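You operate a simulated robot arm through the tools that you are given. There is no shell and no other tool. Be economical: measure what you need, move in short steps, check, and stop when the job is done.

Carry out the task below with a simulated robot arm. There is one attempt and no reset: what you move stays moved.

TASK
Set the green marker to 10.

It is judged by the outcome, as a careful person would: the job done as asked, and still so three seconds after it is handed in. It fails if anything else is knocked over, pushed out of place, dropped, spilled or broken.

THE ROBOT
A 7-joint arm with a two-finger parallel gripper, fixed in place. Base frame: the origin is at the foot of the arm, x ahead of it, y to its left, z up. Lengths are in cm, angles in degrees, forces in N, time in s.
Its first joint turns from -66.0 to 66.0 degrees. Payload 2.5 kg.
Tool frame: the origin (TCP) lies between the finger pads and is the grasp point; the fingertips stand 2.3 cm ahead of it; z points along the fingers, y is the line along which they close. The gripper opens to 9.4 cm. The fingers are 3.8 cm wide and 1 cm thick; the gripper's body (5.4 by 9.6 cm) begins 3.9 cm behind the TCP.
Orientation is that of the tool frame in the base frame, as a unit quaternion [w, x, y, z]. With the fingers straight down and closing along the base's y, the tool's x points along the base's -x, its y along +y and its z along -z.

THE INTERFACE
- The arm moves only by the tool arm_command. Its argument "deltas" is a list of rows, each a list of 7 numbers: the shift along the tool's x, y, z in cm, then the turn, a rotation vector about the tool's x, y, z in degrees, then the closure, from 0 (fully open) to 1 (shut). In form: [[tx, ty, tz, rx, ry, rz, grip], ...]. A call has 1 to 12 rows; each row is the pose to reach, as a shift and turn from the pose commanded when the call began, along the tool's axes at that moment. A row lasts 0.2 s, in which the tool goes at most 5 cm and 8.6 degrees; a call with a longer step from one row to the next is refused whole, and so is a gripper value outside its range. A pose out of reach is approached as far as the arm can. The call stops where the force on the tool passes 40 N (or 10 N more than at its start, if that is more) or the arm is blocked; 0.2 s more then pass. The fingers move at their own pace (about 10.8 cm/s each) and stop on an object; they squeeze with about 29 N. The grip force told is the motor's: it shows also when the fingers shut on nothing. Time passes only in rows, and 0.2 s behind the last, so rows that repeat a pose let the fingers close. It gives the time, the measured TCP pose, the force on the tool (base axes), the opening and the grip force at its end, in the units of the frame above (readings bear some noise), and new pictures: "show" is both (left out), scene, wrist or none.
- Cameras (640 x 400 px; columns grow to the right, rows downward): "scene" is fixed at [10.97, -39.78, 55.34]; the picture's right is [0.90, -0.43, 0.00], its down [-0.21, -0.44, -0.88] and it looks along [0.38, 0.79, -0.48] (base axes); focal length 372 px, centre (320, 200). "wrist" rides on the gripper at [-3.9, 0, -4.4] in the tool frame; the picture's right is [0.00, -1.00, 0.00], its down [0.97, 0.00, -0.24] and it looks along [0.24, 0.00, 0.97] (tool axes); focal length 218 px, centre (320, 200).
- measure_at(camera, pixels): for up to 12 pixels [column, row] of the newest picture of that camera ("zoom" is the newest enlarged one), the place [x, y, z] in the base frame of the surface seen there, good to about 0.2 cm. No time passes.
- close_up(camera, box): a new picture of the part [left, top, right, bottom] of that camera's present view, enlarged. No time passes.
- finish_job(): hands the job in; it is judged then, once.

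Work in short steps. Measure before you move; look again where a grasp or a placing could have gone wrong, and mend it. You have 60 turns and 120 pictures in all, the two below and enlarged ones among them. Open the gripper and draw the arm clear of the work before you hand the job in, unless the task says otherwise; then end with one line.

The tools are called after "Request:" by a JSON object that holds its "fn" and its "kwargs". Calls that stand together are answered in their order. arm_command: Moves the arm, as the interface text tells. Its arguments: {"type":"object","properties":{"deltas":{"type":"array","items":{"type":"array","items":{"type":"number"}}},"show":{"type":"string","enum":["both","scene","wrist","none"]}},"required":["deltas"]} The other tools are called the same way: measure_at (camera, pixels) gives the place of the surface under pixels of a picture; close_up (camera, box) takes an enlarged picture of a part of a camera's view; finish_job () hands the job in.

At the start:

```text
clock: 0.0
position: [31.63, 2.97, 29.41]
tcp_rot: [-0.001, 0.0, 1.0, 0.0]
ft_force: [0.3, 0.0, 0.4]
gripper_width: 9.38
gripper_force: 0.0
```

scene: 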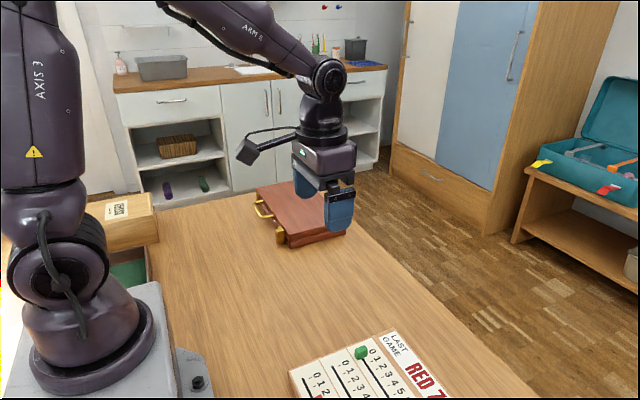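
wrist: 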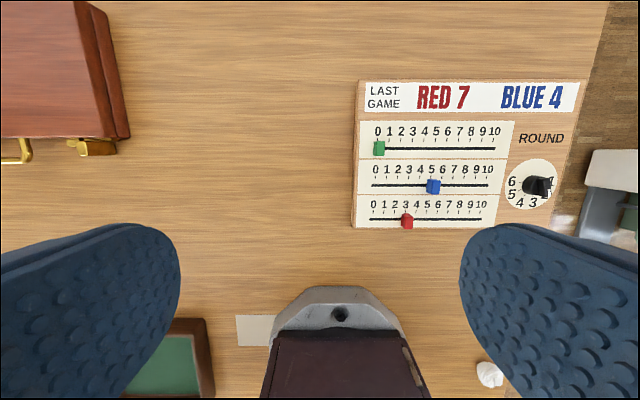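

The wrist view shows a scoreboard with the green slider at 0 (379,148). I zoom in and measure it.

Request:
{"fn": "close_up", "kwargs": {"camera": "wrist", "box": [350, 70, 590, 230]}}

Request:
{"fn": "measure_at", "kwargs": {"camera": "wrist", "pixels": [[379, 148], [379, 143], [379, 154], [400, 149], [495, 148], [495, 132], [377, 132], [433, 186], [365, 150], [540, 185]]}}

```text
2.50 times, centred on (470, 150) of wrist
```

zoom: 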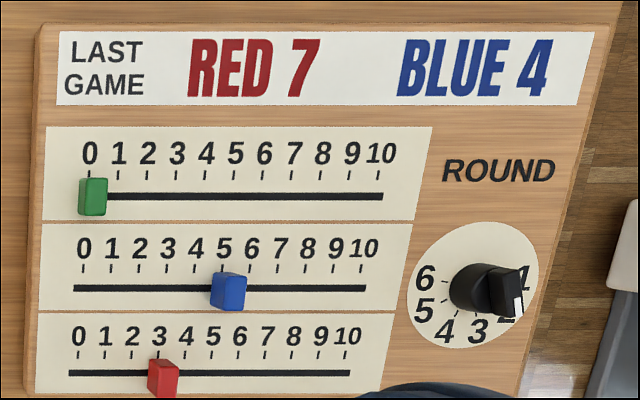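

```text
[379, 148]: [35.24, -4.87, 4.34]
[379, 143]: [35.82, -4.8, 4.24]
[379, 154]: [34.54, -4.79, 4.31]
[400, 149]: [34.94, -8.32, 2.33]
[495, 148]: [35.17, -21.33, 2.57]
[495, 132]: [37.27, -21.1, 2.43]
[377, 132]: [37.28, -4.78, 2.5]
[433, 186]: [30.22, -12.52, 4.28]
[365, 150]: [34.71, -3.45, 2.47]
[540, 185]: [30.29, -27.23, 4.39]
```

The readings put the board at z≈2.5, which is below the stated work surface. I cross-check against the scene camera and the table.

Request:
{"fn": "close_up", "kwargs": {"camera": "scene", "box": [280, 300, 440, 400]}}

Request:
{"fn": "measure_at", "kwargs": {"camera": "wrist", "pixels": [[250, 150], [330, 200], [360, 150], [379, 148], [494, 138], [495, 141], [379, 139], [340, 100], [510, 140]]}}

Request:
{"fn": "measure_at", "kwargs": {"camera": "scene", "pixels": [[361, 352], [362, 347], [250, 320], [300, 370], [340, 355], [361, 357]]}}

```text
4.00 times, centred on (360, 350) of scene
```

zoom: 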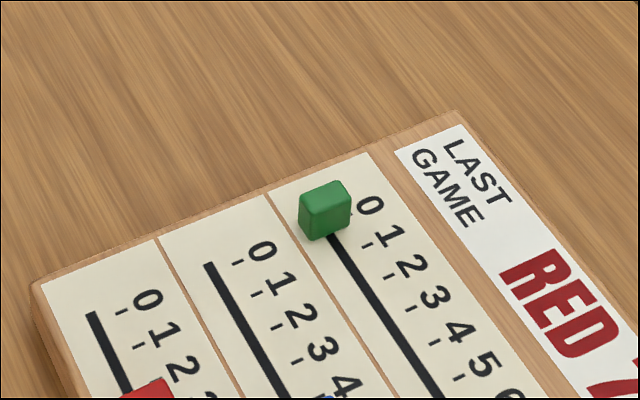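

```text
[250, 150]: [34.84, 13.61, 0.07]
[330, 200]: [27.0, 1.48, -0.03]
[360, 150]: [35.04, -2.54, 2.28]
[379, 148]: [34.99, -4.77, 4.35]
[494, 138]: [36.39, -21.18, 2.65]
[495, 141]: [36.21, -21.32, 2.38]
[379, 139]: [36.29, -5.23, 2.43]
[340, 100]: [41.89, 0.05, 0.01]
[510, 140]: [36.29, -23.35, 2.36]
```

```text
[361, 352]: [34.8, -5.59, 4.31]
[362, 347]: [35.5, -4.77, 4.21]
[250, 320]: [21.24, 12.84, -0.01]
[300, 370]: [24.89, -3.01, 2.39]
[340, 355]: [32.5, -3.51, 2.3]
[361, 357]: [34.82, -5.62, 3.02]
```

Both cameras agree: table at z=0, board top at about 2.4, and slider top at about 4.3, centred near (35.1, -4.8). I move above the slider, part-closing the fingers and staying well clear of the board.

Request:
{"fn": "arm_command", "kwargs": {"deltas": [[-1.2, -2.5, 3, 0, 0, 0, 0.2], [-2.4, -5, 6, 0, 0, 0, 0.5], [-3.4, -7.8, 9, 0, 0, 0, 0.5], [-3.4, -7.8, 13, 0, 0, 0, 0.5], [-3.4, -7.8, 16, 0, 0, 0, 0.5], [-3.4, -7.8, 16, 0, 0, 0, 0.5]]}}

```text
clock: 1.4
position: [35.21, -5.01, 13.38]
tcp_rot: [0.0, 0.001, 1.0, -0.001]
ft_force: [-0.2, -0.5, -0.5]
gripper_width: 4.71
gripper_force: 0.0
```

scene: 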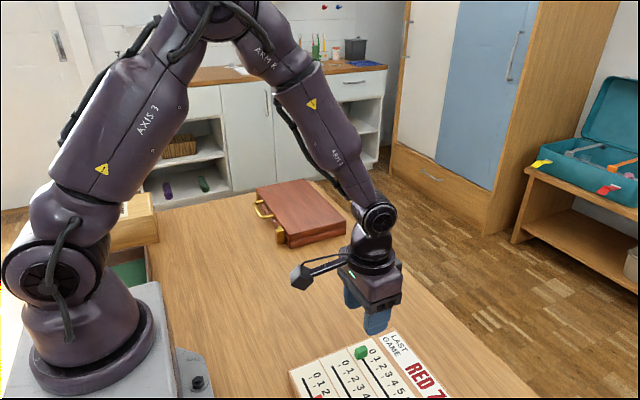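
wrist: 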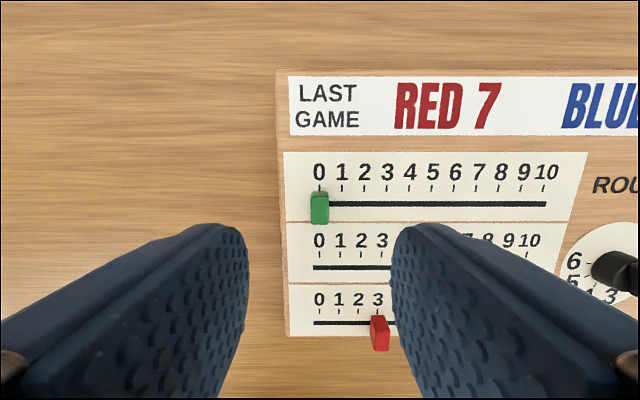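

Now I measure the slider, the ticks and the track ends from closer up.

Request:
{"fn": "measure_at", "kwargs": {"camera": "wrist", "pixels": [[319, 188], [341, 188], [432, 188], [522, 188], [545, 188], [545, 204], [319, 193], [312, 194], [326, 194], [319, 208], [319, 221], [335, 204]]}}

Request:
{"fn": "close_up", "kwargs": {"camera": "wrist", "box": [290, 150, 450, 250]}}

Request:
{"fn": "close_up", "kwargs": {"camera": "wrist", "box": [430, 150, 590, 250]}}

```text
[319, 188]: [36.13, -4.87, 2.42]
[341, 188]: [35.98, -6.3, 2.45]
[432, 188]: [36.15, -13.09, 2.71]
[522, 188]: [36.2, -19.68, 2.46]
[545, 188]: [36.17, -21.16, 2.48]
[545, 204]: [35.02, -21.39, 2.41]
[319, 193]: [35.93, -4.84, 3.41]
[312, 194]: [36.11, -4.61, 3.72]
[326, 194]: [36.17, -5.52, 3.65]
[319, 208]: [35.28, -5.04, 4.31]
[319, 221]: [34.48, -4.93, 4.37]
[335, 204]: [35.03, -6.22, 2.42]
```

```text
4.00 times, centred on (370, 200) of wrist
```

zoom: 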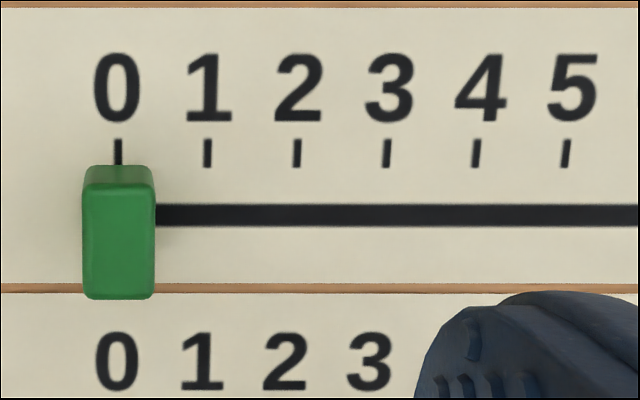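

```text
4.00 times, centred on (510, 200) of wrist
```

zoom: 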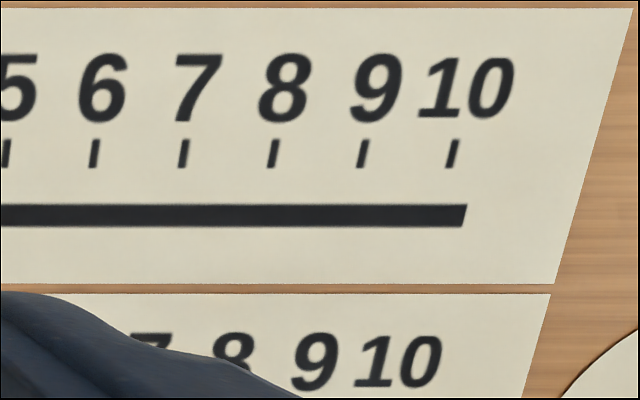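

The slider sits on the 0 tick at y≈-4.95. Ticks are 1.6 cm apart, so 10 lies 16.0 cm further along, at y≈-20.95. I descend in stages around the slider, keeping the fingertips about 0.5 cm above the board.

Request:
{"fn": "arm_command", "kwargs": {"deltas": [[0, 0, 2.5, 0, 0, 0, 0.5], [0, 0, 5, 0, 0, 0, 0.5], [0, 0, 6.5, 0, 0, 0, 0.5], [0, 0, 7.5, 0, 0, 0, 0.5], [0, 0, 8.1, 0, 0, 0, 0.5], [0, 0, 8.1, 0, 0, 0, 0.5]]}}

```text
clock: 2.8
position: [35.2, -4.72, 5.31]
tcp_rot: [0.0, 0.0, 1.0, 0.0]
ft_force: [-0.3, -0.5, -0.1]
gripper_width: 4.7
gripper_force: 0.1
```

scene: 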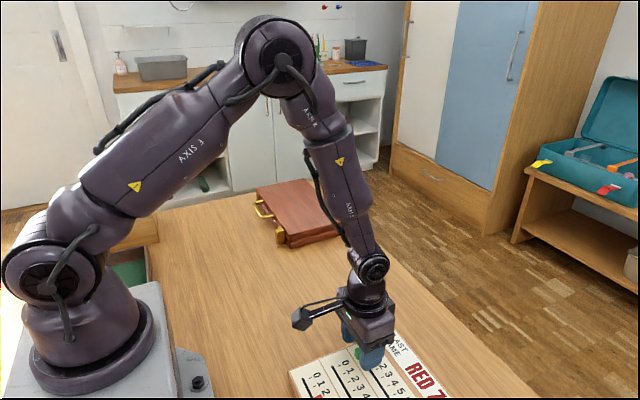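
wrist: 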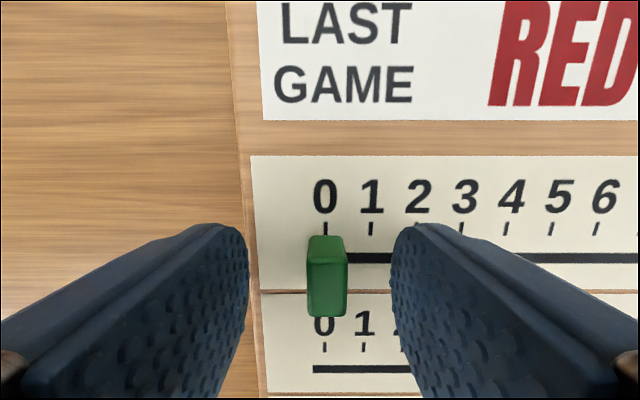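

The slider (col 327) is about 0.25 cm off the tool centre. I shift to centre on it and close.

Request:
{"fn": "arm_command", "kwargs": {"deltas": [[0, -0.2, 0, 0, 0, 0, 0.5], [0, -0.2, 0, 0, 0, 0, 0.75], [0, -0.2, 0, 0, 0, 0, 0.95], [0, -0.2, 0, 0, 0, 0, 0.95]], "show": "wrist"}}

```text
clock: 3.8
position: [35.13, -4.93, 5.34]
tcp_rot: [0.0, 0.0, 1.0, 0.0]
ft_force: [-0.4, -0.5, -0.3]
gripper_width: 1.08
gripper_force: 29.5
```

wrist: 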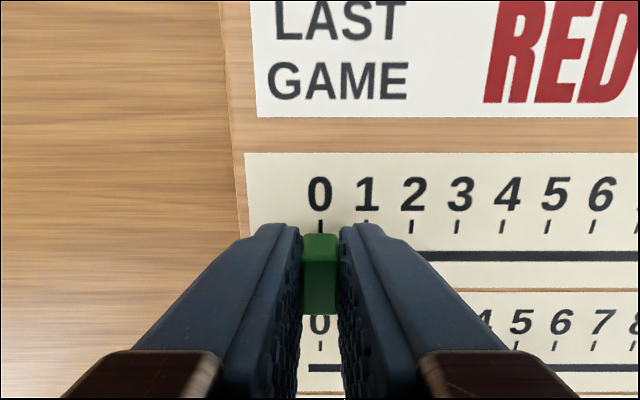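

The grip holds (width 1.08) and is centred on tick 0. I start with a short slide to test that the board stays still.

Request:
{"fn": "arm_command", "kwargs": {"deltas": [[0, -0.5, 0, 0, 0, 0, 0.95], [0, -1.2, 0, 0, 0, 0, 0.95], [0, -2.0, 0, 0, 0, 0, 0.95], [0, -3.0, 0, 0, 0, 0, 0.95], [0, -4.0, 0, 0, 0, 0, 0.95]]}}

```text
clock: 5.0
position: [35.06, -9.19, 5.41]
tcp_rot: [0.0, 0.001, 1.0, 0.0]
ft_force: [1.2, -0.9, -0.6]
gripper_width: 1.1
gripper_force: 28.9
```

scene: 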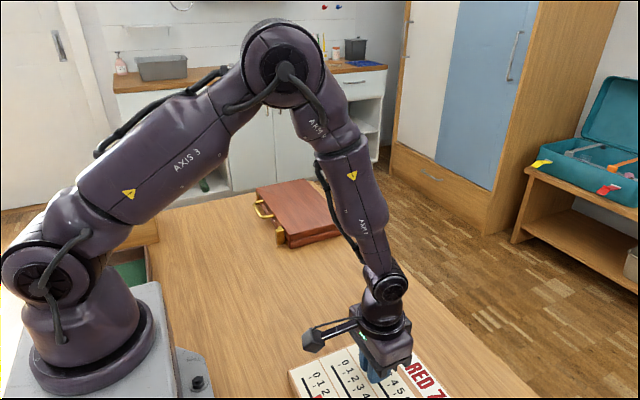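
wrist: 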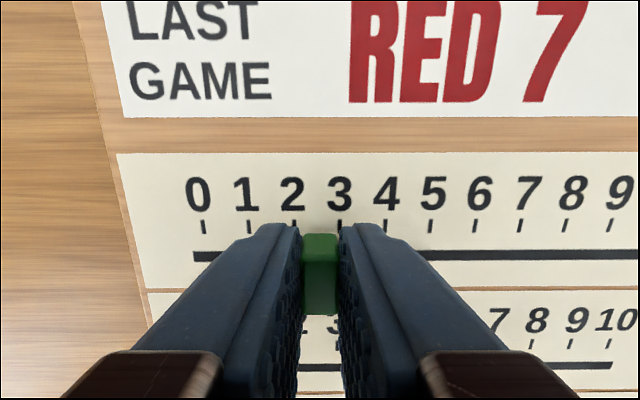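

The slider moves freely, 2.5 ticks for 4 cm, and the board hasn't shifted. I go the remaining 12 cm.

Request:
{"fn": "arm_command", "kwargs": {"deltas": [[0, -1.2, 0, 0, 0, 0, 0.95], [0, -2.5, 0, 0, 0, 0, 0.95], [0, -4, 0, 0, 0, 0, 0.95], [0, -5.5, 0, 0, 0, 0, 0.95], [0, -7, 0, 0, 0, 0, 0.95], [0, -8.5, 0, 0, 0, 0, 0.95], [0, -10, 0, 0, 0, 0, 0.95], [0, -11, 0, 0, 0, 0, 0.95], [0, -11.7, 0, 0, 0, 0, 0.95], [0, -12, 0, 0, 0, 0, 0.95], [0, -12, 0, 0, 0, 0, 0.95]]}}

```text
clock: 7.4
position: [34.85, -21.01, 5.43]
tcp_rot: [-0.001, -0.002, 1.0, 0.001]
ft_force: [-1.5, 4.1, -0.4]
gripper_width: 1.07
gripper_force: 29.3
```

scene: 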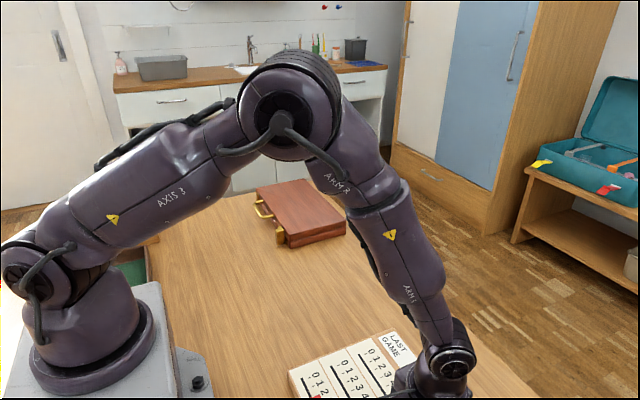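
wrist: 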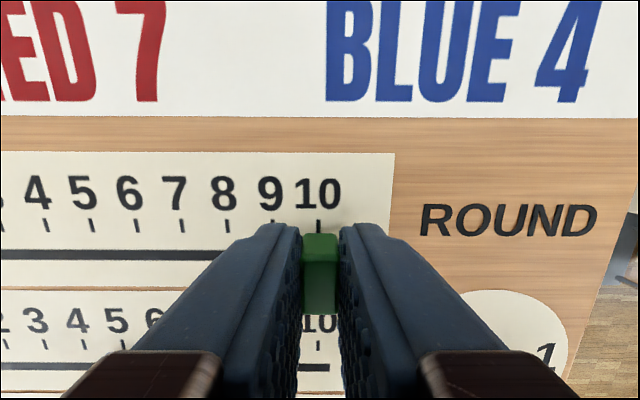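

The slider (col 320) lines up with the 10 tick (col 318). I open partway and go straight up.

Request:
{"fn": "arm_command", "kwargs": {"deltas": [[0, 0, 0, 0, 0, 0, 0.6], [0, 0, 0, 0, 0, 0, 0.6], [0, 0, 0, 0, 0, 0, 0.6], [0, 0, -2, 0, 0, 0, 0.6], [0, 0, -5, 0, 0, 0, 0.6], [0, 0, -9, 0, 0, 0, 0.6], [0, 0, -9, 0, 0, 0, 0.6]], "show": "wrist"}}

Request:
{"fn": "close_up", "kwargs": {"camera": "wrist", "box": [240, 150, 400, 250]}}

```text
clock: 9.0
position: [35.05, -21.07, 14.31]
tcp_rot: [0.0, 0.0, 1.0, 0.001]
ft_force: [-0.1, 0.3, -0.2]
gripper_width: 3.76
gripper_force: 0.1
```

wrist: 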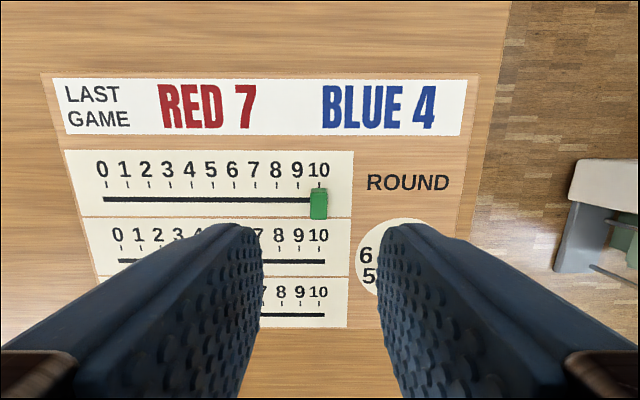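

```text
4.00 times, centred on (320, 200) of wrist
```

zoom: 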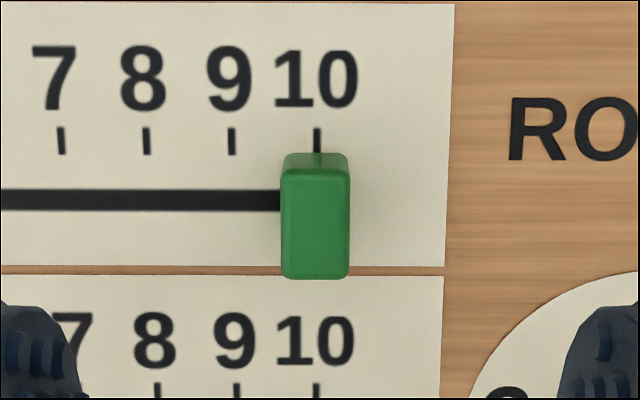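

The green marker sits exactly on the 10 tick. I draw the arm back up to clear the board, open the gripper, and check the other markers.

Request:
{"fn": "arm_command", "kwargs": {"deltas": [[0, 0, -4, 0, 0, 0, 0.3], [0, 2, -8, 0, 0, 0, 0], [1, 5, -11, 0, 0, 0, 0], [2, 9, -14, 0, 0, 0, 0], [3, 13, -15, 0, 0, 0, 0], [3, 17, -15, 0, 0, 0, 0], [3, 21, -15, 0, 0, 0, 0], [3, 24, -15, 0, 0, 0, 0], [3, 24, -15, 0, 0, 0, 0]]}}

Request:
{"fn": "close_up", "kwargs": {"camera": "wrist", "box": [350, 70, 590, 230]}}

```text
refused: row 4 steps farther than a row can; nothing moved
```

```text
2.50 times, centred on (470, 150) of wrist
```

zoom: 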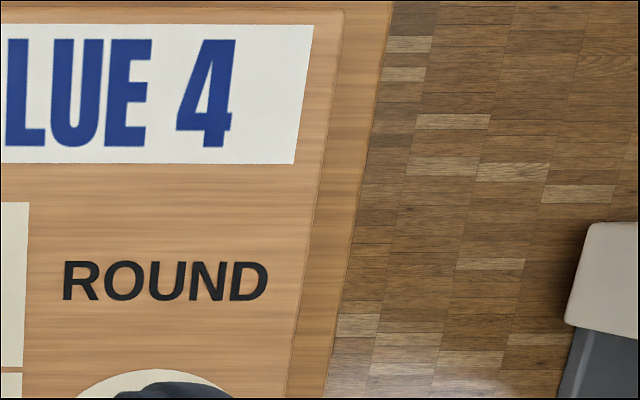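

That call was refused because one step was too long, so nothing moved. I repeat it with smaller steps.

Request:
{"fn": "arm_command", "kwargs": {"deltas": [[0, 0, -4, 0, 0, 0, 0.3], [0, 1, -8, 0, 0, 0, 0], [1, 4, -11, 0, 0, 0, 0], [2, 7, -14, 0, 0, 0, 0], [3, 11, -15, 0, 0, 0, 0], [3, 15, -15, 0, 0, 0, 0], [3, 19, -15, 0, 0, 0, 0], [3, 23, -15, 0, 0, 0, 0], [3, 23, -15, 0, 0, 0, 0]]}}

Request:
{"fn": "close_up", "kwargs": {"camera": "wrist", "box": [350, 70, 590, 230]}}

```text
clock: 11.0
position: [32.12, 2.3, 29.16]
tcp_rot: [0.001, 0.0, 1.0, 0.0]
ft_force: [-0.3, 0.0, -1.5]
gripper_width: 9.41
gripper_force: 0.0
```

scene: 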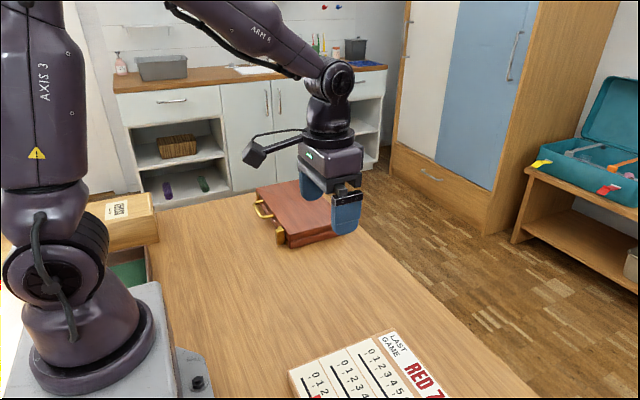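
wrist: 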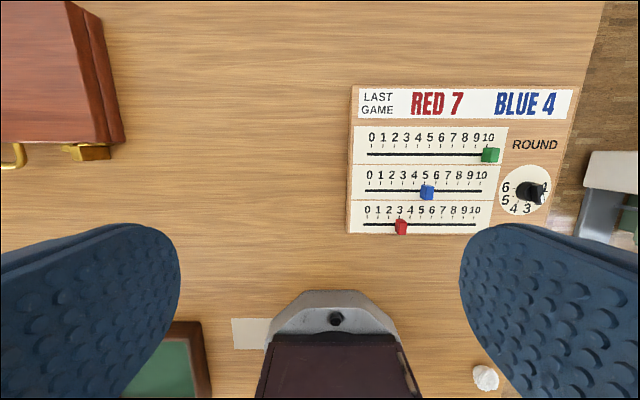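

```text
2.50 times, centred on (470, 150) of wrist
```

zoom: 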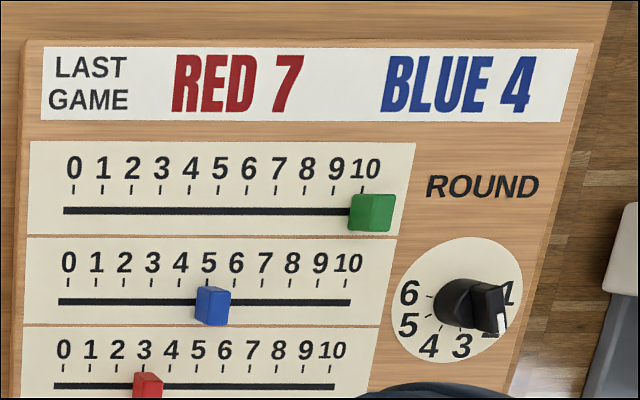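

Green is at 10, and the blue and red markers, the knob and the board are unchanged. The arm is clear, so I hand the job in.

Request:
{"fn": "finish_job", "kwargs": {}}

```text
The job is handed in.
```

The green marker is set to 10, nothing else on the board was moved, and the job is handed in.
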